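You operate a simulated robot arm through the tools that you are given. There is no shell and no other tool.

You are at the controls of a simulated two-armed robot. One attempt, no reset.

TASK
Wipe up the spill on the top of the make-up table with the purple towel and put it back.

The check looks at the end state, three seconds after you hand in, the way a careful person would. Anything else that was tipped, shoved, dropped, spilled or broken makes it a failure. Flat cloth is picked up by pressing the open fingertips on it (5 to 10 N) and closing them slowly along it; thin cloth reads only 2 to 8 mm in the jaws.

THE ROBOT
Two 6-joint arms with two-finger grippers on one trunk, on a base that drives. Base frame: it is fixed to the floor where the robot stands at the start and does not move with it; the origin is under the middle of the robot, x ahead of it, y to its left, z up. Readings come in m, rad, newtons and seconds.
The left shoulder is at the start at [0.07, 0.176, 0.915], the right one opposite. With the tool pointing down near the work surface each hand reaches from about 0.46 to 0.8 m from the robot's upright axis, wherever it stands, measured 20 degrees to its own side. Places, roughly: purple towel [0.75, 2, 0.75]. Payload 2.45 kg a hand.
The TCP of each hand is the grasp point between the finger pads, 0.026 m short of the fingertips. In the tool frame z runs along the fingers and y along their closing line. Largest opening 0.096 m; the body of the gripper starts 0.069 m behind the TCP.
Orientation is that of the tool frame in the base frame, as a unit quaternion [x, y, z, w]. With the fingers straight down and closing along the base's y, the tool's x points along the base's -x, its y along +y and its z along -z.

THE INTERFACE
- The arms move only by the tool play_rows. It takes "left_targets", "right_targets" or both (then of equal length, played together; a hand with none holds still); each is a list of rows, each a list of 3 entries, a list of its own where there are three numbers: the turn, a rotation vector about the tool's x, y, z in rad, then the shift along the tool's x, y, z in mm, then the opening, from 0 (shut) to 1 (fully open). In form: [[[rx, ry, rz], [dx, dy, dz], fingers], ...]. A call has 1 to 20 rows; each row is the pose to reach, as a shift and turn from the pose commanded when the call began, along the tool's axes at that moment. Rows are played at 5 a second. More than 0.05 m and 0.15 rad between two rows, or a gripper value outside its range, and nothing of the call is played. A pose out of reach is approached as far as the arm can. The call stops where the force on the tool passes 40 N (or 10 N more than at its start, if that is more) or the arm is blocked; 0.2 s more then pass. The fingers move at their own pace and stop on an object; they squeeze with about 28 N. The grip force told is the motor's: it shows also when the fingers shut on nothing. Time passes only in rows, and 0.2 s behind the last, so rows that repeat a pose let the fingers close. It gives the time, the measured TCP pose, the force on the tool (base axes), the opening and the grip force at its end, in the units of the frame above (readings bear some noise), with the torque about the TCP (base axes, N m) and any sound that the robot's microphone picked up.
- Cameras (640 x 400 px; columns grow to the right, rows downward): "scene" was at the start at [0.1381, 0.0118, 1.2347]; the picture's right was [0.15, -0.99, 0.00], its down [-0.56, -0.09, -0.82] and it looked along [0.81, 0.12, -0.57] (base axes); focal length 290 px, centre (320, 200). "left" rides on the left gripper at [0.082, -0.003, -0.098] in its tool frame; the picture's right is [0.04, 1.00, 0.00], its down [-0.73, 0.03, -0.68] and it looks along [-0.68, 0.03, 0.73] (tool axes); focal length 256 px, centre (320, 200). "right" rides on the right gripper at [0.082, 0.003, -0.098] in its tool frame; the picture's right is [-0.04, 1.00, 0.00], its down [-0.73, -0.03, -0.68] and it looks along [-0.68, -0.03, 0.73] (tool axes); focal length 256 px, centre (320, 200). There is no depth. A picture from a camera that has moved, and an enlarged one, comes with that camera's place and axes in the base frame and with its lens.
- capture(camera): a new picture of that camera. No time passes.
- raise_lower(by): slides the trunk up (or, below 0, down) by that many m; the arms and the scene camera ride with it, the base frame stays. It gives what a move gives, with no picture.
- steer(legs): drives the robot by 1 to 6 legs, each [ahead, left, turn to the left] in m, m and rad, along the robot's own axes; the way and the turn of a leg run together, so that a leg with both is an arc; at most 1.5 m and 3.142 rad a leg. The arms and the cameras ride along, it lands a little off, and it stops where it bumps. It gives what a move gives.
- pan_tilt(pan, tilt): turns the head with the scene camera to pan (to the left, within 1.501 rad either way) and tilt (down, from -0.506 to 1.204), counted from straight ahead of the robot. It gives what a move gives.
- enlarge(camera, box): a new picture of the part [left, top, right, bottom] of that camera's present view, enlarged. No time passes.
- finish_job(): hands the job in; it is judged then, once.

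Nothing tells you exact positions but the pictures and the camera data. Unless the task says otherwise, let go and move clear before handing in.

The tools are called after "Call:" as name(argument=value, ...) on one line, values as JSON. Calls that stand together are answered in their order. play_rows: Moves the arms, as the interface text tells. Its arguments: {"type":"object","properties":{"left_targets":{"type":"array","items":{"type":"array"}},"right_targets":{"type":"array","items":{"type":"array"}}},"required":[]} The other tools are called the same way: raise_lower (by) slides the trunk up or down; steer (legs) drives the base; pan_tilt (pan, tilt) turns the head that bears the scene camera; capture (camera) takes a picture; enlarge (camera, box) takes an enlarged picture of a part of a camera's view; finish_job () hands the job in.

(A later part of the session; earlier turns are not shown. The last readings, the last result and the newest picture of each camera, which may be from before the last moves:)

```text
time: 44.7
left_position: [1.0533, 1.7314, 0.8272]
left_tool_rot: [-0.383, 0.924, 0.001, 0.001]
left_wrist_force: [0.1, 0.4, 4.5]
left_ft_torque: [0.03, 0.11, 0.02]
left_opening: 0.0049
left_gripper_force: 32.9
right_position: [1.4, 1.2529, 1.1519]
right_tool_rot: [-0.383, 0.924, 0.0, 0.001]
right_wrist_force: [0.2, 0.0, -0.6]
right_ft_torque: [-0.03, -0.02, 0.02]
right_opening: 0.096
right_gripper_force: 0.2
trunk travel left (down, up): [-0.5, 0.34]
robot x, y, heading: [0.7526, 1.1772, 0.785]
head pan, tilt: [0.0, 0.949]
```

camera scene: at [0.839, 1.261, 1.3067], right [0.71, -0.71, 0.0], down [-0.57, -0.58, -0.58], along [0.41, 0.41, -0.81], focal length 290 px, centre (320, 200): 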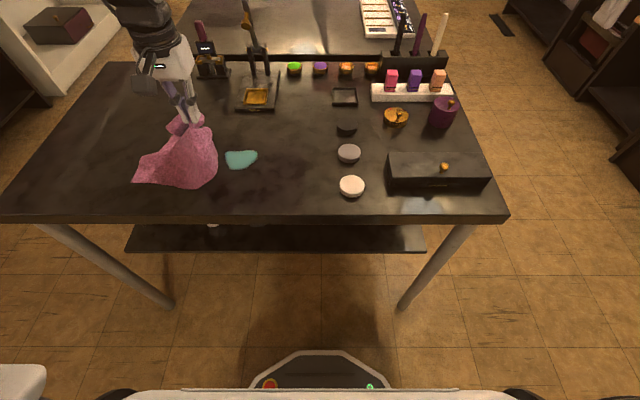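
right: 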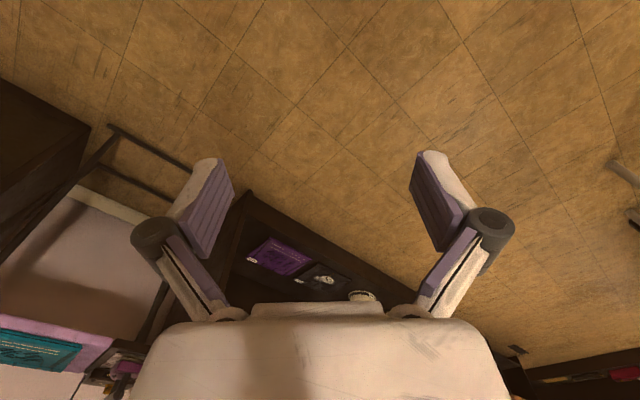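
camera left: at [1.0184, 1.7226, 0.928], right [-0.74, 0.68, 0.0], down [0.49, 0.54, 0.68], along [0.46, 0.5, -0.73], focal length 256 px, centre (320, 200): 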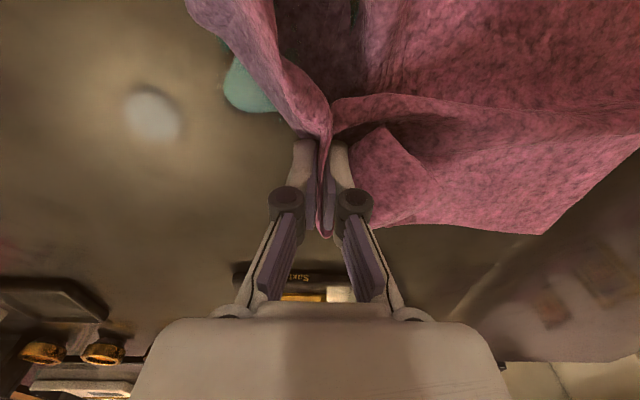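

Contact force is now 4.5 N; I continue the strokes pressing half a millimetre more.

Call:
play_rows(left_targets=[[[0, 0, 0], [25, 0, 0.5], 0], [[0, 0, 0], [50, 0, 0.5], 0], [[0, 0, 0], [75, 0, 0.5], 0], [[0, 0, 0], [75, -20, 0.5], 0], [[0, 0, 0], [50, -20, 0.5], 0], [[0, 0, 0], [25, -20, 0.5], 0], [[0, 0, 0], [0, -20, 0.5], 0], [[0, 0, 0], [-25, -20, 0.5], 0], [[0, 0, 0], [-50, -20, 0.5], 0], [[0, 0, 0], [-50, -40, 0.5], 0], [[0, 0, 0], [-25, -40, 0.5], 0], [[0, 0, 0], [0, -40, 0.5], 0], [[0, 0, 0], [25, -40, 0.5], 0], [[0, 0, 0], [50, -40, 0.5], 0], [[0, 0, 0], [75, -40, 0.5], 0]])

Call:
enlarge(camera="scene", box=[80, 60, 340, 220])

Call:
capture(camera="left")

```text
time: 47.9
left_position: [1.0259, 1.6499, 0.8278]
left_tool_rot: [-0.388, 0.922, -0.004, 0.003]
left_wrist_force: [1.1, 7.8, 30.9]
left_ft_torque: [0.34, -0.01, -0.03]
left_opening: 0.0022
left_gripper_force: 24.8
right_position: [1.3992, 1.2503, 1.1532]
right_tool_rot: [-0.383, 0.924, 0.001, 0.002]
right_wrist_force: [-0.6, -0.8, 0.4]
right_ft_torque: [0.02, -0.01, -0.03]
right_opening: 0.0961
right_gripper_force: 0.0
trunk travel left (down, up): [-0.5, 0.34]
robot x, y, heading: [0.752, 1.1772, 0.789]
head pan, tilt: [0.0, 0.949]
```

```text
2.46 times, centred on (210, 140) of scene
camera zoom: at [0.8369, 1.2577, 1.3077], right [0.71, -0.71, 0.0], down [-0.57, -0.57, -0.58], along [0.41, 0.41, -0.81], focal length 713 px, centre (591, 348)
```

zoom: 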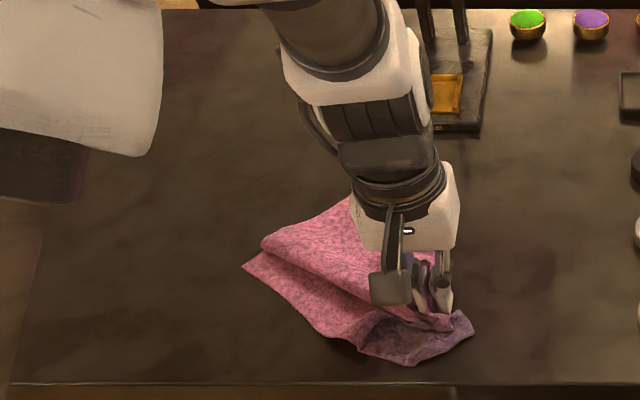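

```text
taken
camera left: at [0.9698, 1.5907, 0.9265], right [-0.74, 0.67, -0.01], down [0.49, 0.55, 0.68], along [0.46, 0.5, -0.73], focal length 256 px, centre (320, 200)
```

left: 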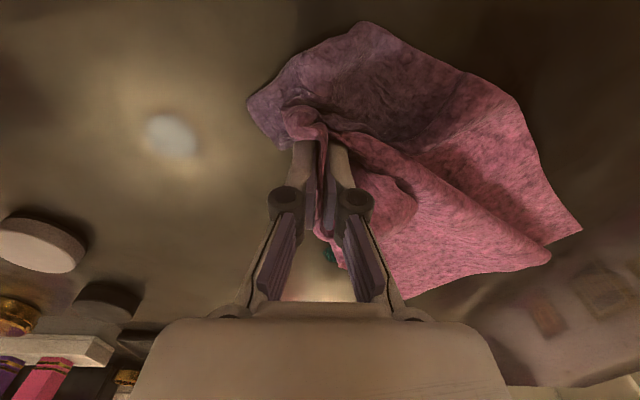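

The towel has soaked up most of it (darker, wet front part); a small teal remnant shows near [1.09, 1.73]. I lift the hand to look at the table.

Call:
play_rows(left_targets=[[[0, 0, 0], [0, 0, -5], 0], [[0, 0, 0], [0, 10, -30], 0], [[0, 0, 0], [0, 40, -70], 0], [[0, 0, 0], [0, 70, -110], 0], [[0, 0, 0], [0, 100, -150], 0], [[0, 0, 0], [0, 120, -180], 0], [[0, 0, 0], [0, 120, -180], 0]])

Call:
enlarge(camera="scene", box=[80, 60, 340, 220])

Call:
capture(camera="left")

```text
time: 49.5
left_position: [0.9427, 1.7353, 1.0077]
left_tool_rot: [-0.384, 0.923, 0.001, 0.001]
left_wrist_force: [-0.2, -0.2, 0.7]
left_ft_torque: [0.0, -0.02, 0.01]
left_opening: 0.0038
left_gripper_force: 25.6
right_position: [1.4022, 1.2519, 1.1512]
right_tool_rot: [-0.383, 0.924, 0.0, -0.001]
right_wrist_force: [0.2, 0.7, 0.5]
right_ft_torque: [0.0, -0.02, 0.0]
right_opening: 0.096
right_gripper_force: 0.1
trunk travel left (down, up): [-0.5, 0.34]
robot x, y, heading: [0.751, 1.1765, 0.785]
head pan, tilt: [0.0, 0.949]
```

```text
2.46 times, centred on (210, 140) of scene
camera zoom: at [0.8394, 1.2609, 1.3067], right [0.71, -0.71, 0.0], down [-0.57, -0.58, -0.58], along [0.41, 0.41, -0.81], focal length 713 px, centre (591, 348)
```

zoom: 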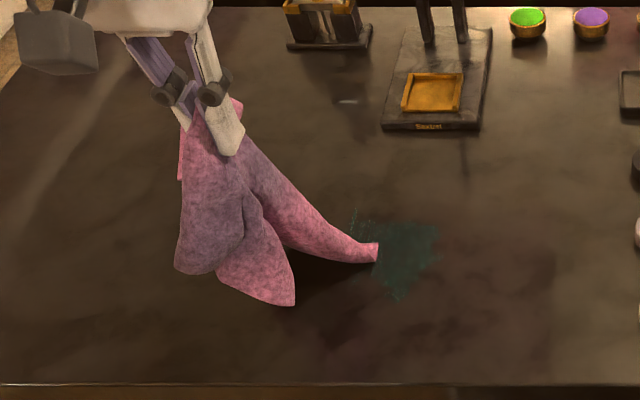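

```text
taken
camera left: at [0.8869, 1.6758, 1.1061], right [-0.74, 0.68, 0.0], down [0.49, 0.54, 0.68], along [0.46, 0.5, -0.73], focal length 256 px, centre (320, 200)
```

left: 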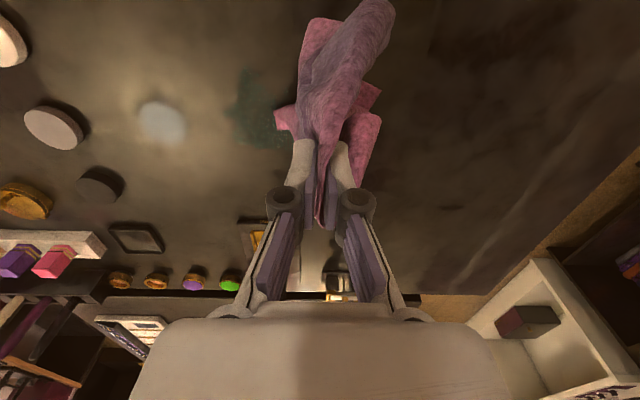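

A faint teal film remains (0.54–0.67 ahead, 0.15–0.25 left of robot). More passes with firmer pressure are needed; I lay the towel down again from the left side, trailing it toward the film.

Call:
play_rows(left_targets=[[[0, 0, 0], [-30, 40, 0], 0], [[0, 0, 0], [-60, 75, 15], 0], [[0, 0, 0], [-79, 75, 60], 0], [[0, 0, 0], [-79, 60, 100], 0], [[0, 0, 0], [-79, 40, 135], 0], [[0, 0, 0], [-79, 20, 160], 0], [[0, 0, 0], [-79, 5, 170], 0], [[0, 0, 0], [-79, 0, 174], 0], [[0, 0, 0], [-79, -5, 177], 0]])

Call:
capture(camera="left")

Call:
enlarge(camera="scene", box=[80, 60, 340, 220])

```text
time: 51.5
left_position: [1.0025, 1.7868, 0.8299]
left_tool_rot: [-0.384, 0.924, 0.001, 0.002]
left_wrist_force: [0.9, -0.6, 2.5]
left_ft_torque: [0.02, -0.01, -0.02]
left_opening: 0.003
left_gripper_force: 32.3
right_position: [1.4017, 1.2532, 1.1507]
right_tool_rot: [-0.383, 0.924, 0.0, 0.0]
right_wrist_force: [-0.1, 0.0, -0.9]
right_ft_torque: [0.01, 0.02, -0.02]
right_opening: 0.096
right_gripper_force: 0.0
trunk travel left (down, up): [-0.5, 0.34]
robot x, y, heading: [0.7491, 1.1761, 0.787]
head pan, tilt: [0.0, 0.949]
```

```text
taken
camera left: at [0.9466, 1.7277, 0.9289], right [-0.74, 0.68, 0.0], down [0.49, 0.54, 0.68], along [0.46, 0.5, -0.73], focal length 256 px, centre (320, 200)
```

left: 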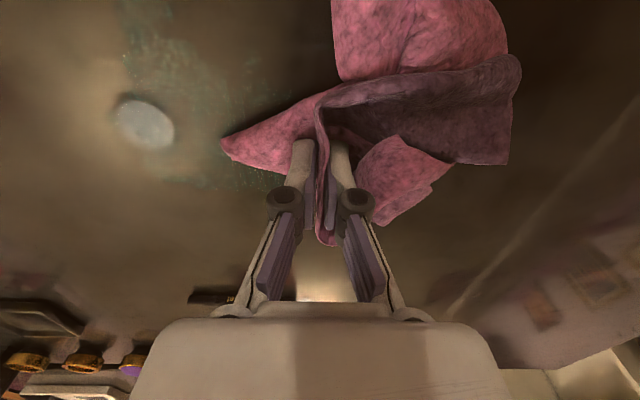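

```text
2.46 times, centred on (210, 140) of scene
camera zoom: at [0.8388, 1.2607, 1.3068], right [0.71, -0.71, 0.0], down [-0.57, -0.58, -0.58], along [0.41, 0.41, -0.81], focal length 713 px, centre (591, 348)
```

zoom: 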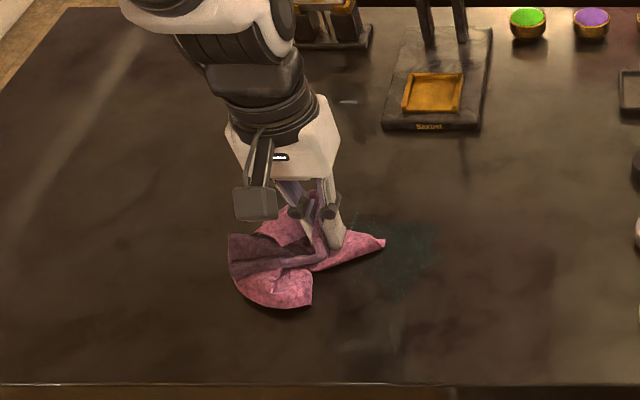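

I now press a bit firmer and make dense strokes over the film, starting on its left side.

Call:
play_rows(left_targets=[[[0, 0, 0], [0, -4, 1.2], 0], [[0, 0, 0], [-30, -10, 1.5], 0], [[0, 0, 0], [-60, -10, 1.5], 0], [[0, 0, 0], [-60, -25, 1.5], 0], [[0, 0, 0], [-25, -25, 1.5], 0], [[0, 0, 0], [10, -25, 1.5], 0], [[0, 0, 0], [45, -25, 1.5], 0], [[0, 0, 0], [80, -25, 1.5], 0], [[0, 0, 0], [80, -40, 1.5], 0], [[0, 0, 0], [45, -40, 1.5], 0], [[0, 0, 0], [10, -40, 1.5], 0], [[0, 0, 0], [-25, -40, 1.5], 0], [[0, 0, 0], [-60, -40, 1.5], 0]])

Call:
capture(camera="left")

```text
time: 54.3
left_position: [1.0745, 1.8028, 0.8291]
left_tool_rot: [-0.383, 0.924, 0.0, 0.002]
left_wrist_force: [0.5, -0.2, 1.6]
left_ft_torque: [-0.01, -0.01, 0.01]
left_opening: 0.0043
left_gripper_force: 25.3
right_position: [1.4007, 1.2539, 1.1519]
right_tool_rot: [-0.383, 0.924, 0.0, 0.0]
right_wrist_force: [0.0, 0.1, 0.0]
right_ft_torque: [-0.03, 0.02, 0.03]
right_opening: 0.0959
right_gripper_force: 0.0
trunk travel left (down, up): [-0.5, 0.34]
robot x, y, heading: [0.753, 1.1785, 0.784]
head pan, tilt: [0.0, 0.949]
```

```text
taken
camera left: at [1.0175, 1.7432, 0.9279], right [-0.74, 0.68, 0.0], down [0.49, 0.54, 0.68], along [0.46, 0.5, -0.73], focal length 256 px, centre (320, 200)
```

left: 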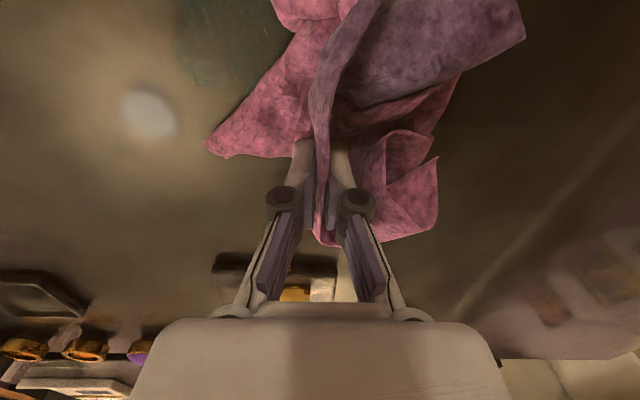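

Still only 1.6 N at this place; I press 1 mm more and carry on stepping right across the remaining film.

Call:
play_rows(left_targets=[[[0, 0, 0], [0, -8, 1], 0], [[0, 0, 0], [0, -15, 1], 0], [[0, 0, 0], [35, -15, 1], 0], [[0, 0, 0], [70, -15, 1], 0], [[0, 0, 0], [105, -15, 1], 0], [[0, 0, 0], [140, -15, 1], 0], [[0, 0, 0], [140, -30, 1], 0], [[0, 0, 0], [105, -30, 1], 0], [[0, 0, 0], [70, -30, 1], 0], [[0, 0, 0], [35, -30, 1], 0], [[0, 0, 0], [0, -30, 1], 0], [[0, 0, 0], [0, -45, 1], 0], [[0, 0, 0], [35, -45, 1], 0], [[0, 0, 0], [70, -45, 1], 0], [[0, 0, 0], [105, -45, 1], 0], [[0, 0, 0], [140, -45, 1], 0]])

Call:
capture(camera="left")

Call:
enlarge(camera="scene", box=[80, 60, 340, 220])

```text
time: 57.7
left_position: [1.0059, 1.6705, 0.8274]
left_tool_rot: [-0.385, 0.923, 0.001, 0.003]
left_wrist_force: [-1.3, 1.1, 11.9]
left_ft_torque: [0.13, 0.06, 0.01]
left_opening: 0.0044
left_gripper_force: 29.4
right_position: [1.3989, 1.2507, 1.1524]
right_tool_rot: [-0.383, 0.924, 0.0, 0.001]
right_wrist_force: [0.4, -0.7, -0.2]
right_ft_torque: [0.02, 0.0, -0.01]
right_opening: 0.096
right_gripper_force: 0.1
trunk travel left (down, up): [-0.5, 0.34]
robot x, y, heading: [0.7516, 1.1746, 0.787]
head pan, tilt: [0.0, 0.949]
```

```text
taken
camera left: at [0.9494, 1.6111, 0.9267], right [-0.74, 0.68, 0.0], down [0.49, 0.54, 0.68], along [0.46, 0.5, -0.73], focal length 256 px, centre (320, 200)
```

left: 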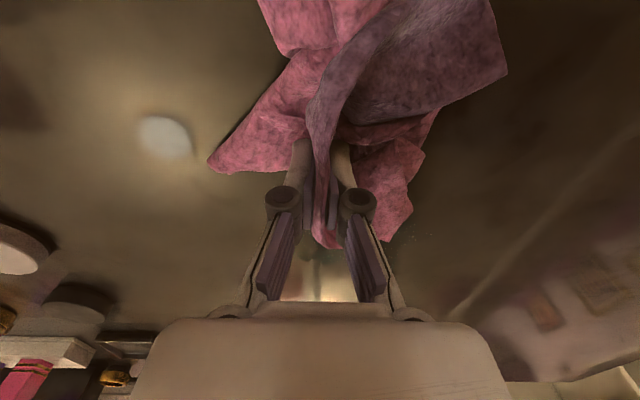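

```text
2.46 times, centred on (210, 140) of scene
camera zoom: at [0.8378, 1.2595, 1.3069], right [0.71, -0.71, 0.0], down [-0.57, -0.58, -0.58], along [0.41, 0.41, -0.81], focal length 713 px, centre (591, 348)
```

zoom: 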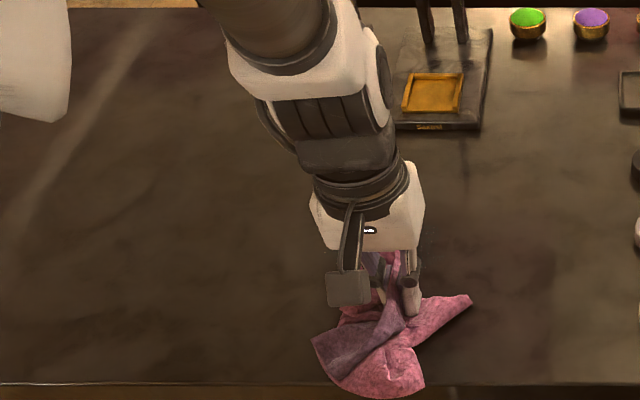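

Film looks nearly gone. Two more strokes on the right side, then lift and inspect.

Call:
play_rows(left_targets=[[[0, 0, 0], [0, -15, 0], 0], [[0, 0, 0], [-35, -15, 0], 0], [[0, 0, 0], [-70, -15, 0], 0], [[0, 0, 0], [-105, -15, 0], 0], [[0, 0, 0], [-130, -15, 0], 0], [[0, 0, 0], [-130, 5, 0], 0], [[0, 0, 0], [-95, 5, 0], 0], [[0, 0, 0], [-60, 5, 0], 0], [[0, 0, 0], [-30, 5, 0], 0], [[0, 0, 0], [-20, 20, -30], 0], [[0, 0, 0], [-10, 55, -65], 0], [[0, 0, 0], [0, 90, -100], 0], [[0, 0, 0], [0, 125, -135], 0], [[0, 0, 0], [0, 155, -165], 0], [[0, 0, 0], [0, 180, -180], 0], [[0, 0, 0], [0, 180, -180], 0]])

Call:
capture(camera="left")

Call:
enlarge(camera="scene", box=[80, 60, 340, 220])

Call:
enlarge(camera="scene", box=[200, 130, 280, 190])

```text
refused: row 11 steps farther than a row can; nothing moved
```

```text
taken
camera left: at [0.9494, 1.6111, 0.9267], right [-0.74, 0.68, 0.0], down [0.49, 0.54, 0.68], along [0.46, 0.5, -0.73], focal length 256 px, centre (320, 200)
```

left: 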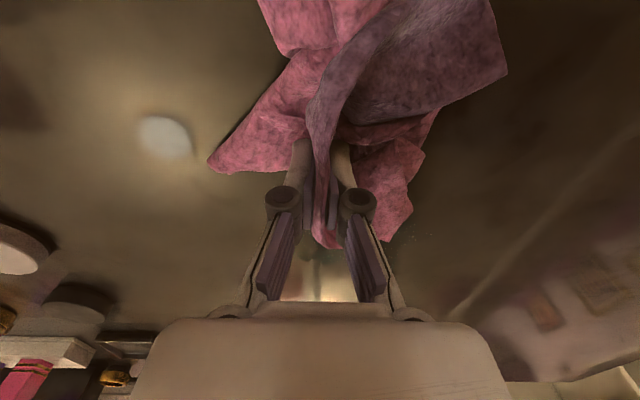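

```text
2.46 times, centred on (210, 140) of scene
camera zoom: at [0.8378, 1.2595, 1.3069], right [0.71, -0.71, 0.0], down [-0.57, -0.58, -0.58], along [0.41, 0.41, -0.81], focal length 713 px, centre (591, 348)
```

zoom: 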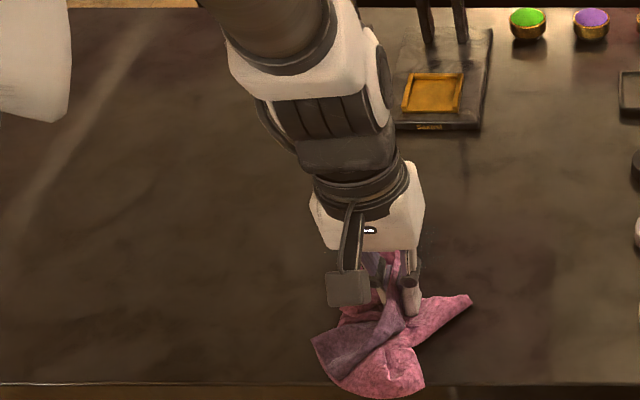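

```text
6.67 times, centred on (240, 160) of scene
camera zoom: at [0.8378, 1.2595, 1.3069], right [0.71, -0.71, 0.0], down [-0.57, -0.58, -0.58], along [0.41, 0.41, -0.81], focal length 1931 px, centre (853, 467)
```

zoom: 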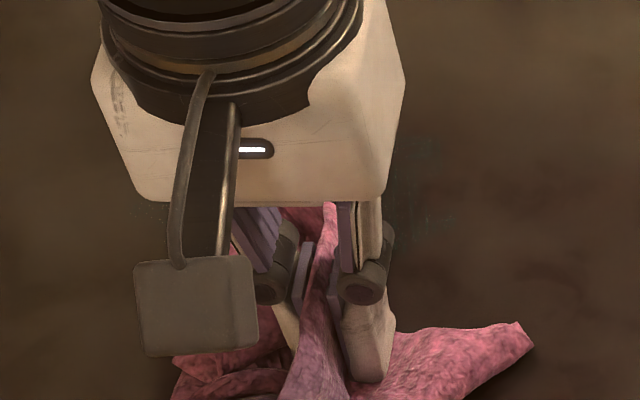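

A step was too long, so nothing moved. I redo it with shorter steps; faint film is still visible right of the gripper (about 0.15 left), which these strokes should cover.

Call:
play_rows(left_targets=[[[0, 0, 0], [0, -15, 0], 0], [[0, 0, 0], [-35, -15, 0.3], 0], [[0, 0, 0], [-70, -15, 0.5], 0], [[0, 0, 0], [-105, -15, 0.5], 0], [[0, 0, 0], [-130, -15, 0.5], 0], [[0, 0, 0], [-130, 0, 0.5], 0], [[0, 0, 0], [-95, 0, 0.5], 0], [[0, 0, 0], [-60, 0, 0.5], 0], [[0, 0, 0], [-60, -20, 0.5], 0], [[0, 0, 0], [-80, -30, 0.5], 0], [[0, 0, 0], [-110, -30, 0.5], 0], [[0, 0, 0], [-110, -10, 0.5], 0], [[0, 0, 0], [-80, 0, 0.5], 0]])

Call:
play_rows(left_targets=[[[0, 0, 0], [0, 0, -15], 0], [[0, 0, 0], [10, 20, -40], 0], [[0, 0, 0], [30, 45, -70], 0], [[0, 0, 0], [50, 70, -100], 0], [[0, 0, 0], [60, 95, -130], 0], [[0, 0, 0], [60, 130, -160], 0], [[0, 0, 0], [60, 165, -180], 0], [[0, 0, 0], [60, 165, -180], 0]])

Call:
capture(camera="left")

Call:
enlarge(camera="scene", box=[80, 60, 340, 220])

Call:
enlarge(camera="scene", box=[200, 130, 280, 190])

```text
time: 60.5
left_position: [1.0627, 1.7272, 0.8276]
left_tool_rot: [-0.383, 0.924, -0.001, 0.002]
left_wrist_force: [1.3, -0.3, 5.9]
left_ft_torque: [0.03, -0.01, 0.02]
left_opening: 0.0028
left_gripper_force: 32.1
right_position: [1.3997, 1.2516, 1.1525]
right_tool_rot: [-0.384, 0.923, 0.001, 0.001]
right_wrist_force: [0.3, -0.5, -0.1]
right_ft_torque: [0.0, -0.01, -0.01]
right_opening: 0.0959
right_gripper_force: 0.1
trunk travel left (down, up): [-0.5, 0.34]
robot x, y, heading: [0.7546, 1.1732, 0.788]
head pan, tilt: [0.0, 0.949]
```

```text
time: 62.3
left_position: [0.9033, 1.7996, 1.0076]
left_tool_rot: [-0.384, 0.923, 0.001, 0.002]
left_wrist_force: [0.2, -0.5, -0.7]
left_ft_torque: [0.03, 0.05, -0.04]
left_opening: 0.0035
left_gripper_force: 28.0
right_position: [1.4022, 1.2531, 1.1507]
right_tool_rot: [-0.384, 0.923, 0.0, 0.0]
right_wrist_force: [0.1, 0.1, -1.1]
right_ft_torque: [0.03, 0.03, 0.02]
right_opening: 0.0958
right_gripper_force: 0.1
trunk travel left (down, up): [-0.5, 0.34]
robot x, y, heading: [0.7509, 1.1736, 0.783]
head pan, tilt: [0.0, 0.949]
```

```text
taken
camera left: at [0.8466, 1.7409, 1.1067], right [-0.74, 0.68, 0.0], down [0.49, 0.54, 0.68], along [0.46, 0.5, -0.73], focal length 256 px, centre (320, 200)
```

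left: 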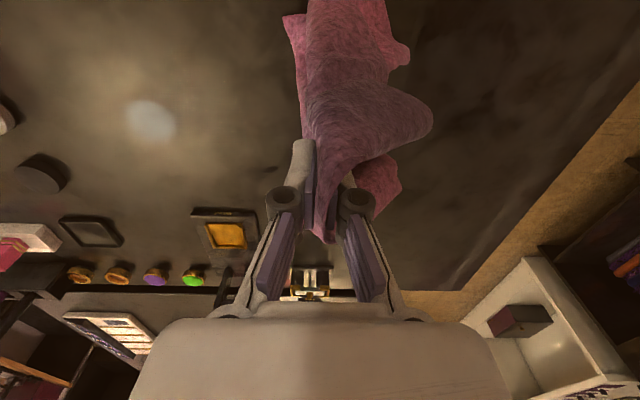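

```text
2.46 times, centred on (210, 140) of scene
camera zoom: at [0.8397, 1.2605, 1.3067], right [0.71, -0.71, 0.0], down [-0.57, -0.58, -0.58], along [0.41, 0.41, -0.81], focal length 713 px, centre (591, 348)
```

zoom: 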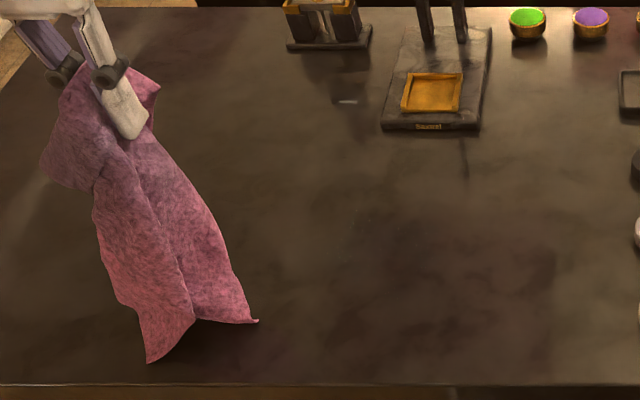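

```text
6.67 times, centred on (240, 160) of scene
camera zoom: at [0.8397, 1.2605, 1.3067], right [0.71, -0.71, 0.0], down [-0.57, -0.58, -0.58], along [0.41, 0.41, -0.81], focal length 1931 px, centre (853, 467)
```

zoom: 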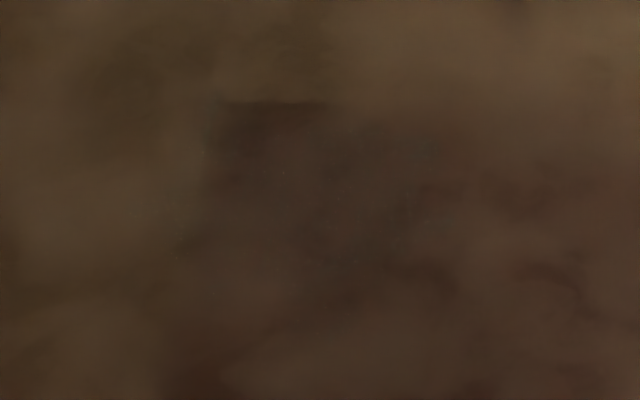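

The spill looks gone, with just a few specks at most. I zoom in more on the surrounding region to check for smears.

Call:
enlarge(camera="scene", box=[170, 110, 290, 210])

Call:
enlarge(camera="left", box=[100, 0, 320, 180])

```text
4.00 times, centred on (230, 160) of scene
camera zoom: at [0.8397, 1.2605, 1.3067], right [0.71, -0.71, 0.0], down [-0.57, -0.58, -0.58], along [0.41, 0.41, -0.81], focal length 1159 px, centre (680, 360)
```

zoom: 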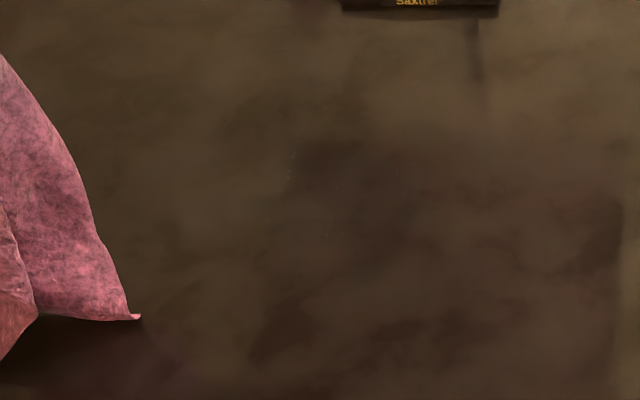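

```text
2.22 times, centred on (210, 90) of left
camera zoom: at [0.8466, 1.7409, 1.1067], right [-0.74, 0.68, 0.0], down [0.49, 0.54, 0.68], along [0.46, 0.5, -0.73], focal length 569 px, centre (564, 444)
```

zoom: 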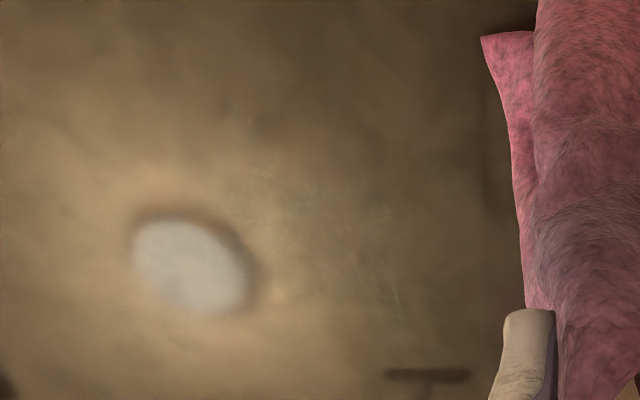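

A very faint trace shows at the left/back part of the former spill (a≈0.58–0.65, r≈-0.19…-0.25). One more thorough pass there: lay the towel down again from the left.

Call:
play_rows(left_targets=[[[0, 0, 0], [-30, 30, 0], 0], [[0, 0, 0], [-60, 40, 20], 0], [[0, 0, 0], [-70, 30, 60], 0], [[0, 0, 0], [-70, 5, 100], 0], [[0, 0, 0], [-70, -20, 135], 0], [[0, 0, 0], [-70, -40, 160], 0], [[0, 0, 0], [-70, -52, 172], 0], [[0, 0, 0], [-70, -58, 176], 0], [[0, 0, 0], [-70, -62, 179], 0], [[0, 0, 0], [-70, -65, 179.5], 0]])

Call:
capture(camera="left")

```text
time: 64.5
left_position: [0.9996, 1.8053, 0.828]
left_tool_rot: [-0.384, 0.923, 0.002, 0.003]
left_wrist_force: [-0.8, 0.4, 0.0]
left_ft_torque: [0.0, -0.02, 0.01]
left_opening: 0.0033
left_gripper_force: 27.7
right_position: [1.4014, 1.2524, 1.15]
right_tool_rot: [-0.383, 0.924, 0.0, 0.0]
right_wrist_force: [0.2, 0.3, 0.5]
right_ft_torque: [0.01, -0.01, 0.01]
right_opening: 0.0961
right_gripper_force: 0.1
trunk travel left (down, up): [-0.5, 0.34]
robot x, y, heading: [0.7505, 1.1768, 0.784]
head pan, tilt: [0.0, 0.949]
```

```text
taken
camera left: at [0.9433, 1.7454, 0.9265], right [-0.74, 0.68, 0.0], down [0.49, 0.54, 0.68], along [0.46, 0.5, -0.73], focal length 256 px, centre (320, 200)
```

left: 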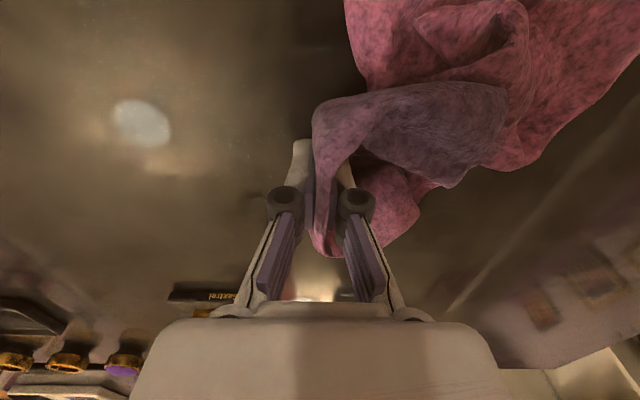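

Contact is light (0 N) at z 0.828; I press ~1.5 mm more and do the final pass in fore-aft strokes, stepping right.

Call:
play_rows(left_targets=[[[0, 0, 0], [0, -5, 1], 0], [[0, 0, 0], [-30, -8, 1.5], 0], [[0, 0, 0], [-65, -8, 1.5], 0], [[0, 0, 0], [-65, -22, 1.5], 0], [[0, 0, 0], [-30, -22, 1.5], 0], [[0, 0, 0], [5, -22, 1.5], 0], [[0, 0, 0], [40, -22, 1.5], 0], [[0, 0, 0], [75, -22, 1.5], 0], [[0, 0, 0], [75, -36, 1.5], 0], [[0, 0, 0], [40, -36, 1.5], 0], [[0, 0, 0], [5, -36, 1.5], 0], [[0, 0, 0], [-30, -36, 1.5], 0], [[0, 0, 0], [-65, -36, 1.5], 0], [[0, 0, 0], [-65, -50, 1.5], 0], [[0, 0, 0], [-30, -50, 1.5], 0], [[0, 0, 0], [5, -50, 1.5], 0], [[0, 0, 0], [40, -50, 1.5], 0], [[0, 0, 0], [75, -50, 1.5], 0]])

Call:
capture(camera="left")

```text
time: 68.3
left_position: [0.9817, 1.7156, 0.8265]
left_tool_rot: [-0.383, 0.924, 0.001, 0.003]
left_wrist_force: [-5.0, 5.3, 22.1]
left_ft_torque: [0.23, 0.28, 0.0]
left_opening: 0.0021
left_gripper_force: 26.5
right_position: [1.3995, 1.2502, 1.152]
right_tool_rot: [-0.384, 0.923, 0.0, 0.0]
right_wrist_force: [-0.2, -0.9, -1.0]
right_ft_torque: [0.05, 0.02, -0.05]
right_opening: 0.0961
right_gripper_force: 0.1
trunk travel left (down, up): [-0.5, 0.34]
robot x, y, heading: [0.7531, 1.1764, 0.785]
head pan, tilt: [0.0, 0.949]
```

```text
taken
camera left: at [0.9248, 1.6554, 0.9252], right [-0.74, 0.68, 0.0], down [0.49, 0.54, 0.68], along [0.46, 0.5, -0.73], focal length 256 px, centre (320, 200)
```

left: 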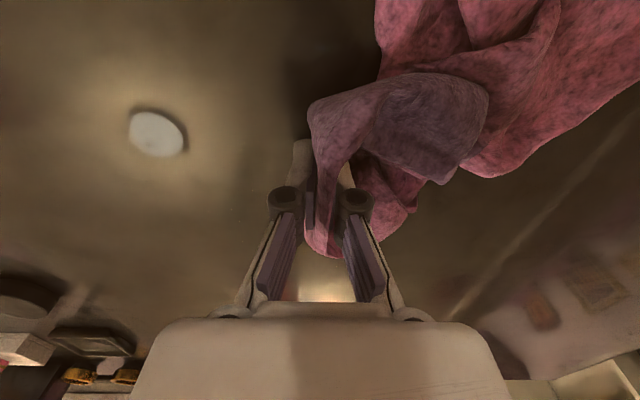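

Looks clean so far under the left camera. I finish this pass over the right part of the former spill.

Call:
play_rows(left_targets=[[[0, 0, 0], [0, -15, -0.5], 0], [[0, 0, 0], [-35, -15, -0.3], 0], [[0, 0, 0], [-70, -15, 0], 0], [[0, 0, 0], [-105, -15, 0], 0], [[0, 0, 0], [-140, -15, 0], 0], [[0, 0, 0], [-140, -32, 0], 0], [[0, 0, 0], [-105, -32, 0], 0], [[0, 0, 0], [-70, -32, 0], 0], [[0, 0, 0], [-35, -32, -0.3], 0], [[0, 0, 0], [0, -32, -0.5], 0], [[0, 0, 0], [0, -50, -0.5], 0], [[0, 0, 0], [-35, -50, -0.3], 0], [[0, 0, 0], [-70, -50, 0], 0], [[0, 0, 0], [-105, -50, 0], 0], [[0, 0, 0], [-130, -50, 0], 0], [[0, 0, 0], [-130, -68, 0], 0], [[0, 0, 0], [-95, -68, 0], 0], [[0, 0, 0], [-60, -68, 0], 0], [[0, 0, 0], [-30, -68, -0.3], 0]])

Call:
play_rows(left_targets=[[[0, 0, 0], [0, 0, -15], 0], [[0, 0, 0], [0, 20, -45], 0], [[0, 0, 0], [0, 50, -80], 0], [[0, 0, 0], [0, 80, -115], 0], [[0, 0, 0], [0, 115, -150], 0], [[0, 0, 0], [0, 150, -180], 0], [[0, 0, 0], [0, 190, -205], 0], [[0, 0, 0], [0, 220, -220], 0], [[0, 0, 0], [0, 220, -220], 0]])

Call:
capture(camera="scene")

Call:
capture(camera="left")

Call:
enlarge(camera="scene", box=[170, 110, 290, 210])

Call:
enlarge(camera="left", box=[100, 0, 320, 180])

```text
time: 72.3
left_position: [1.0497, 1.6898, 0.8261]
left_tool_rot: [-0.383, 0.924, 0.001, 0.003]
left_wrist_force: [2.3, -1.1, 12.1]
left_ft_torque: [-0.09, -0.04, -0.01]
left_opening: 0.0018
left_gripper_force: 28.2
right_position: [1.4002, 1.2509, 1.1519]
right_tool_rot: [-0.384, 0.923, 0.0, 0.001]
right_wrist_force: [0.4, -0.3, 0.0]
right_ft_torque: [-0.03, 0.0, -0.01]
right_opening: 0.0961
right_gripper_force: 0.0
trunk travel left (down, up): [-0.5, 0.34]
robot x, y, heading: [0.7523, 1.1731, 0.786]
head pan, tilt: [0.0, 0.949]
```

```text
time: 74.3
left_position: [0.8928, 1.8443, 1.0451]
left_tool_rot: [-0.383, 0.924, 0.0, 0.003]
left_wrist_force: [0.4, 0.3, -0.1]
left_ft_torque: [0.02, -0.01, 0.01]
left_opening: 0.0015
left_gripper_force: 26.4
right_position: [1.4007, 1.2527, 1.1515]
right_tool_rot: [-0.384, 0.923, 0.0, 0.0]
right_wrist_force: [0.1, 0.5, -0.6]
right_ft_torque: [0.02, 0.01, -0.02]
right_opening: 0.0962
right_gripper_force: 0.0
trunk travel left (down, up): [-0.5, 0.34]
robot x, y, heading: [0.7562, 1.181, 0.785]
head pan, tilt: [0.0, 0.949]
```

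```text
taken
camera scene: at [0.8394, 1.2607, 1.3067], right [0.71, -0.71, 0.0], down [-0.57, -0.58, -0.58], along [0.41, 0.41, -0.81], focal length 290 px, centre (320, 200)
```

scene: 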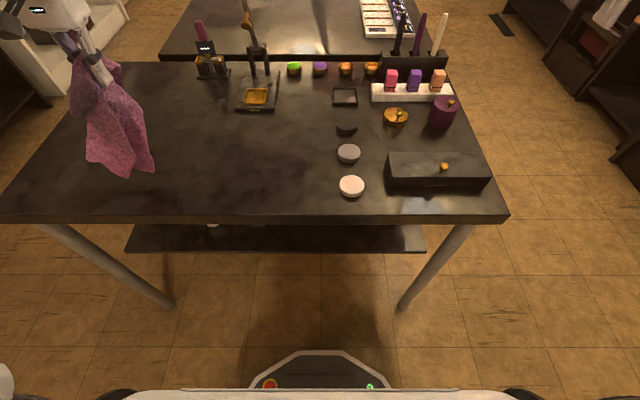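

```text
taken
camera left: at [0.8377, 1.7847, 1.144], right [-0.74, 0.68, 0.0], down [0.49, 0.54, 0.68], along [0.46, 0.5, -0.73], focal length 256 px, centre (320, 200)
```

left: 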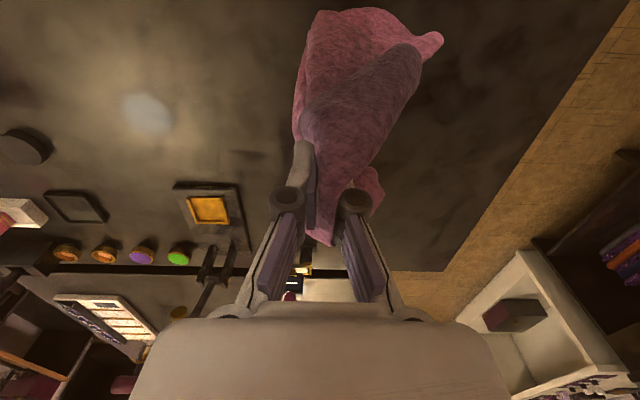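

```text
4.00 times, centred on (230, 160) of scene
camera zoom: at [0.8394, 1.2607, 1.3067], right [0.71, -0.71, 0.0], down [-0.57, -0.58, -0.58], along [0.41, 0.41, -0.81], focal length 1159 px, centre (680, 360)
```

zoom: 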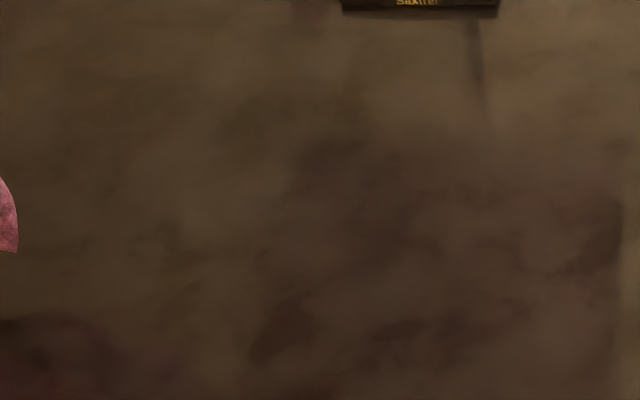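

```text
2.22 times, centred on (210, 90) of left
camera zoom: at [0.8377, 1.7847, 1.144], right [-0.74, 0.68, 0.0], down [0.49, 0.54, 0.68], along [0.46, 0.5, -0.73], focal length 569 px, centre (564, 444)
```

zoom: 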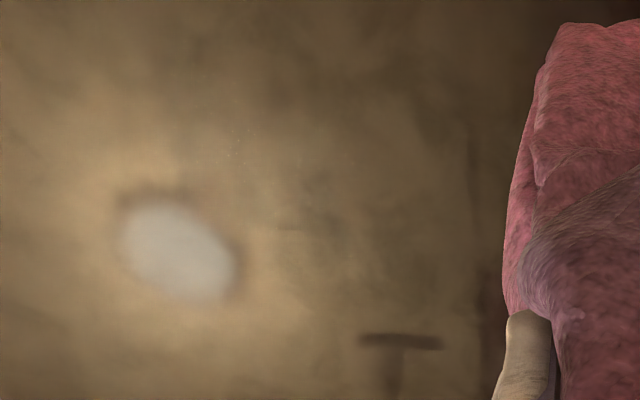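

The table is clean now. Next I return the towel: raise it so it hangs free, drive the robot left 0.25 m back to where the towel lay.

Call:
play_rows(left_targets=[[[0, 0, 0], [0, 0, -20], 0], [[0, 0, 0], [-20, 0, -40], 0], [[0, 0, 0], [-40, 0, -55], 0], [[0, 0, 0], [-50, 0, -60], 0], [[0, 0, 0], [-50, 0, -60], 0]])

Call:
steer(legs=[[0, 0.25, 0]])

Call:
capture(camera="scene")

Call:
capture(camera="left")

Call:
capture(camera="right")

```text
time: 75.5
left_position: [0.9302, 1.8787, 1.1061]
left_tool_rot: [-0.383, 0.924, 0.0, 0.002]
left_wrist_force: [0.9, -0.1, 0.7]
left_ft_torque: [0.0, -0.01, 0.02]
left_opening: 0.0016
left_gripper_force: 26.8
right_position: [1.4007, 1.2537, 1.1517]
right_tool_rot: [-0.383, 0.924, 0.001, 0.0]
right_wrist_force: [0.3, -0.1, 0.2]
right_ft_torque: [0.0, -0.01, 0.02]
right_opening: 0.0961
right_gripper_force: 0.0
trunk travel left (down, up): [-0.5, 0.34]
robot x, y, heading: [0.7513, 1.1786, 0.786]
head pan, tilt: [0.0, 0.949]
```

```text
time: 77.3
left_position: [0.7478, 2.0569, 1.1056]
left_tool_rot: [-0.385, 0.923, 0.0, 0.003]
left_wrist_force: [-0.4, 0.7, 0.1]
left_ft_torque: [-0.05, -0.04, 0.01]
left_opening: 0.0018
left_gripper_force: 26.0
right_position: [1.2218, 1.4318, 1.151]
right_tool_rot: [-0.385, 0.923, 0.0, 0.0]
right_wrist_force: [-0.3, -0.4, 0.5]
right_ft_torque: [-0.03, -0.04, 0.0]
right_opening: 0.0961
right_gripper_force: 0.1
trunk travel left (down, up): [-0.5, 0.34]
robot x, y, heading: [0.5737, 1.3511, 0.79]
head pan, tilt: [0.0, 0.949]
```

```text
taken
camera scene: at [0.6596, 1.439, 1.3068], right [0.71, -0.7, 0.0], down [-0.57, -0.58, -0.58], along [0.41, 0.41, -0.81], focal length 290 px, centre (320, 200)
```

scene: 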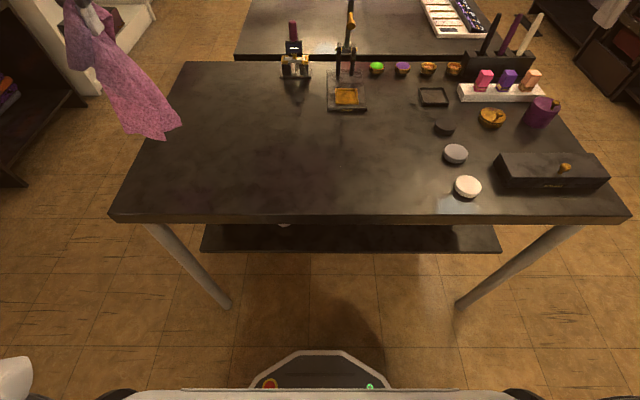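

```text
taken
camera left: at [0.6923, 1.9972, 1.2045], right [-0.74, 0.68, 0.0], down [0.49, 0.54, 0.68], along [0.46, 0.5, -0.73], focal length 256 px, centre (320, 200)
```

left: 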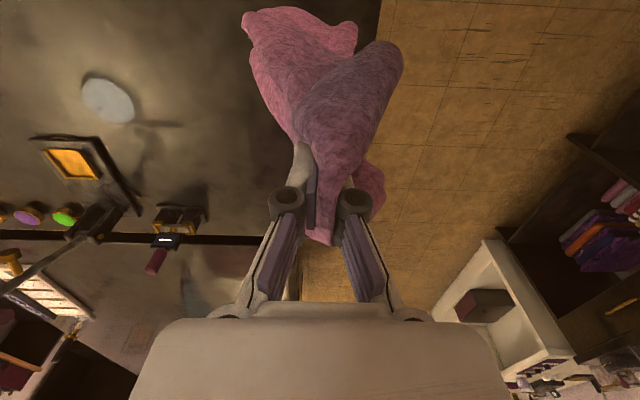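

```text
taken
camera right: at [1.1626, 1.3764, 1.2488], right [-0.68, 0.73, 0.0], down [0.54, 0.5, 0.68], along [0.5, 0.46, -0.73], focal length 256 px, centre (320, 200)
```

right: 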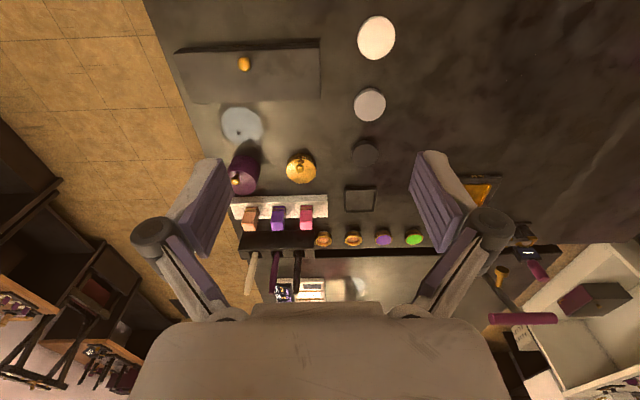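

The robot is back; the towel hangs from the hand over the left edge. I move the hand so the lower end touches the table near the original left edge, then check before laying it out to the right.

Call:
play_rows(left_targets=[[[0, 0, 0], [-4, 15, 0], 0], [[0, 0, 0], [-7, 30, 10], 0], [[0, 0, 0], [-7, 33, 20], 0], [[0, 0, 0], [-7, 33, 30], 0], [[0, 0, 0], [-7, 33, 30], 0], [[0, 0, 0], [-7, 33, 30], 0], [[0, 0, 0], [-7, 33, 30], 0]])

Call:
capture(camera="scene")

Call:
capture(camera="left")

Call:
pan_tilt(pan=0.5, tilt=0.6)

Call:
capture(camera="scene")

```text
time: 79.0
left_position: [0.7293, 2.0848, 1.0753]
left_tool_rot: [-0.385, 0.923, 0.001, 0.003]
left_wrist_force: [0.2, -0.7, -0.5]
left_ft_torque: [-0.01, 0.04, 0.03]
left_opening: 0.0028
left_gripper_force: 30.9
right_position: [1.2216, 1.4323, 1.1512]
right_tool_rot: [-0.385, 0.923, 0.0, -0.001]
right_wrist_force: [0.2, 0.3, 0.2]
right_ft_torque: [-0.03, 0.01, 0.02]
right_opening: 0.0962
right_gripper_force: 0.0
trunk travel left (down, up): [-0.5, 0.34]
robot x, y, heading: [0.5731, 1.3517, 0.787]
head pan, tilt: [0.0, 0.949]
```

```text
taken
camera scene: at [0.6597, 1.4391, 1.3067], right [0.71, -0.7, 0.0], down [-0.57, -0.58, -0.58], along [0.41, 0.41, -0.81], focal length 290 px, centre (320, 200)
```

scene: 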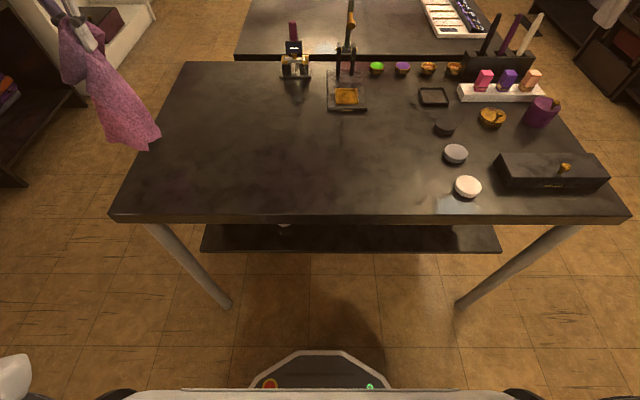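

```text
taken
camera left: at [0.6736, 2.0255, 1.1742], right [-0.74, 0.68, 0.0], down [0.49, 0.54, 0.68], along [0.46, 0.5, -0.73], focal length 256 px, centre (320, 200)
```

left: 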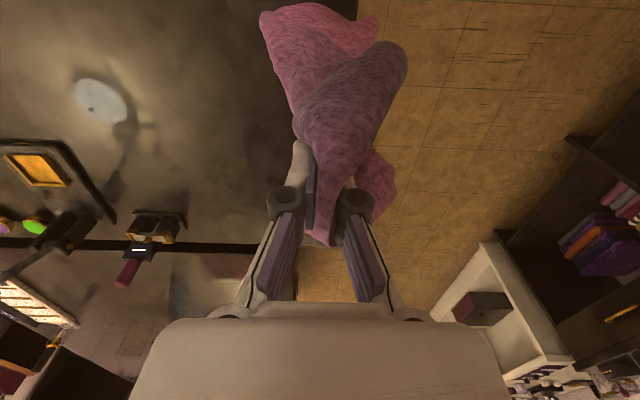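

```text
time: 79.9
left_position: [0.7293, 2.0853, 1.0744]
left_tool_rot: [-0.384, 0.923, 0.001, 0.002]
left_wrist_force: [-0.5, -0.7, -0.9]
left_ft_torque: [0.0, 0.01, 0.01]
left_opening: 0.0027
left_gripper_force: 31.3
right_position: [1.221, 1.4324, 1.1507]
right_tool_rot: [-0.385, 0.923, 0.001, 0.0]
right_wrist_force: [-0.2, 0.3, -0.1]
right_ft_torque: [0.02, 0.01, 0.06]
right_opening: 0.0959
right_gripper_force: 0.0
trunk travel left (down, up): [-0.5, 0.34]
robot x, y, heading: [0.571, 1.3468, 0.788]
head pan, tilt: [0.499, 0.6]
```

```text
taken
camera scene: at [0.6332, 1.4722, 1.3351], right [0.96, -0.28, 0.0], down [-0.16, -0.54, -0.82], along [0.23, 0.79, -0.57], focal length 290 px, centre (320, 200)
```

scene: 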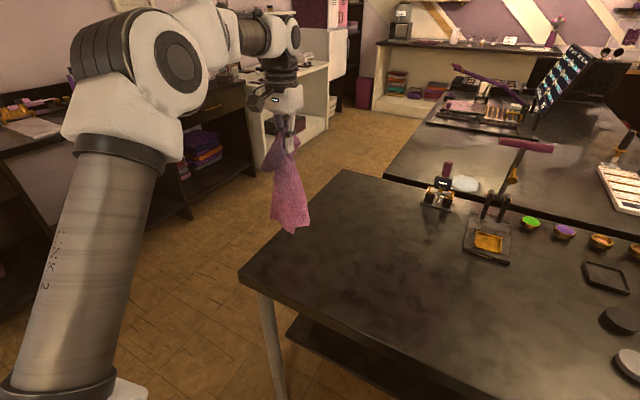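

The lower end hangs just above the left table edge. I shift slightly right and then lay the towel out by lowering while moving right.

Call:
play_rows(left_targets=[[[0, 0, 0], [0, -20, 0], 0], [[0, 0, 0], [0, -22, 12], 0], [[0, 0, 0], [0, -26, 22], 0], [[0, 0, 0], [0, -40, 30], 0], [[0, 0, 0], [0, -57, 38], 0], [[0, 0, 0], [0, -75, 46], 0], [[0, 0, 0], [0, -93, 56], 0], [[0, 0, 0], [0, -111, 68], 0], [[0, 0, 0], [0, -129, 82], 0], [[0, 0, 0], [0, -147, 98], 0], [[0, 0, 0], [0, -165, 117], 0], [[0, 0, 0], [0, -182, 137], 0], [[0, 0, 0], [0, -198, 157], 0], [[0, 0, 0], [0, -213, 177], 0], [[0, 0, 0], [0, -226, 196], 0], [[0, 0, 0], [0, -237, 213], 0], [[0, 0, 0], [0, -246, 226], 0], [[0, 0, 0], [0, -254, 236], 0], [[0, 0, 0], [0, -258, 240], 0]])

Call:
pan_tilt(pan=0.2, tilt=0.95)

Call:
capture(camera="scene")

Call:
capture(camera="left")

```text
time: 83.9
left_position: [0.9145, 1.9049, 0.835]
left_tool_rot: [-0.384, 0.923, 0.0, 0.002]
left_wrist_force: [1.1, -0.2, -0.1]
left_ft_torque: [-0.01, -0.01, 0.0]
left_opening: 0.0022
left_gripper_force: 25.7
right_position: [1.2215, 1.4324, 1.1505]
right_tool_rot: [-0.385, 0.923, -0.001, 0.001]
right_wrist_force: [0.1, -0.2, -0.8]
right_ft_torque: [0.02, -0.01, 0.01]
right_opening: 0.096
right_gripper_force: 0.0
trunk travel left (down, up): [-0.5, 0.34]
robot x, y, heading: [0.5749, 1.3541, 0.793]
head pan, tilt: [0.499, 0.6]
```

```text
time: 84.7
left_position: [0.9136, 1.9038, 0.8354]
left_tool_rot: [-0.384, 0.923, 0.001, 0.003]
left_wrist_force: [-0.7, 0.0, -0.2]
left_ft_torque: [-0.01, 0.06, -0.01]
left_opening: 0.0029
left_gripper_force: 31.1
right_position: [1.221, 1.4317, 1.1519]
right_tool_rot: [-0.385, 0.923, 0.0, 0.0]
right_wrist_force: [-0.9, -0.1, -0.9]
right_ft_torque: [0.04, 0.03, -0.01]
right_opening: 0.096
right_gripper_force: 0.1
trunk travel left (down, up): [-0.5, 0.34]
robot x, y, heading: [0.5719, 1.3557, 0.792]
head pan, tilt: [0.201, 0.949]
```

```text
taken
camera scene: at [0.6484, 1.4482, 1.3068], right [0.84, -0.55, 0.0], down [-0.45, -0.68, -0.58], along [0.32, 0.49, -0.81], focal length 290 px, centre (320, 200)
```

scene: 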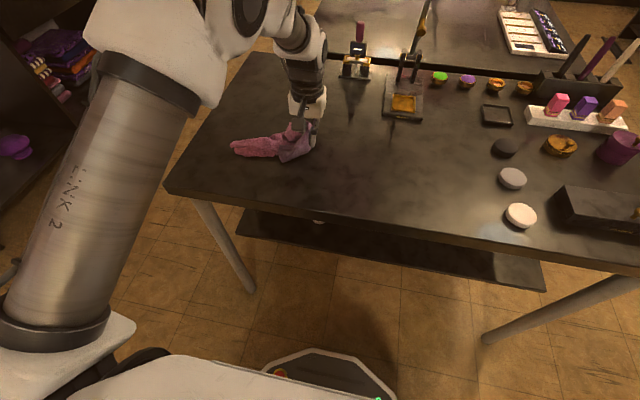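

```text
taken
camera left: at [0.8582, 1.8449, 0.9348], right [-0.74, 0.68, 0.0], down [0.49, 0.54, 0.68], along [0.46, 0.5, -0.73], focal length 256 px, centre (320, 200)
```

left: 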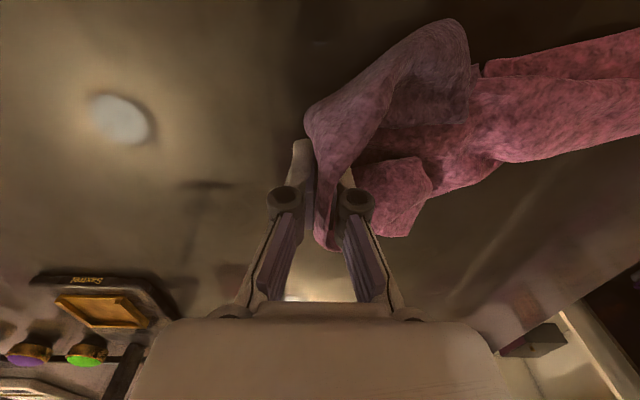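

Call:
enlarge(camera="scene", box=[200, 90, 360, 190])

```text
4.00 times, centred on (280, 140) of scene
camera zoom: at [0.6484, 1.4482, 1.3068], right [0.84, -0.55, 0.0], down [-0.45, -0.68, -0.58], along [0.32, 0.49, -0.81], focal length 1159 px, centre (480, 440)
```

zoom: 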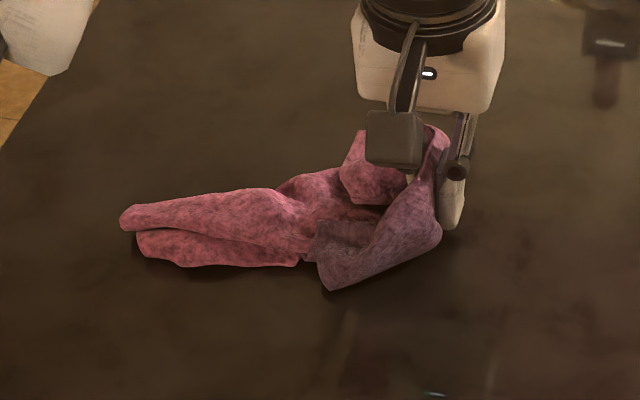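

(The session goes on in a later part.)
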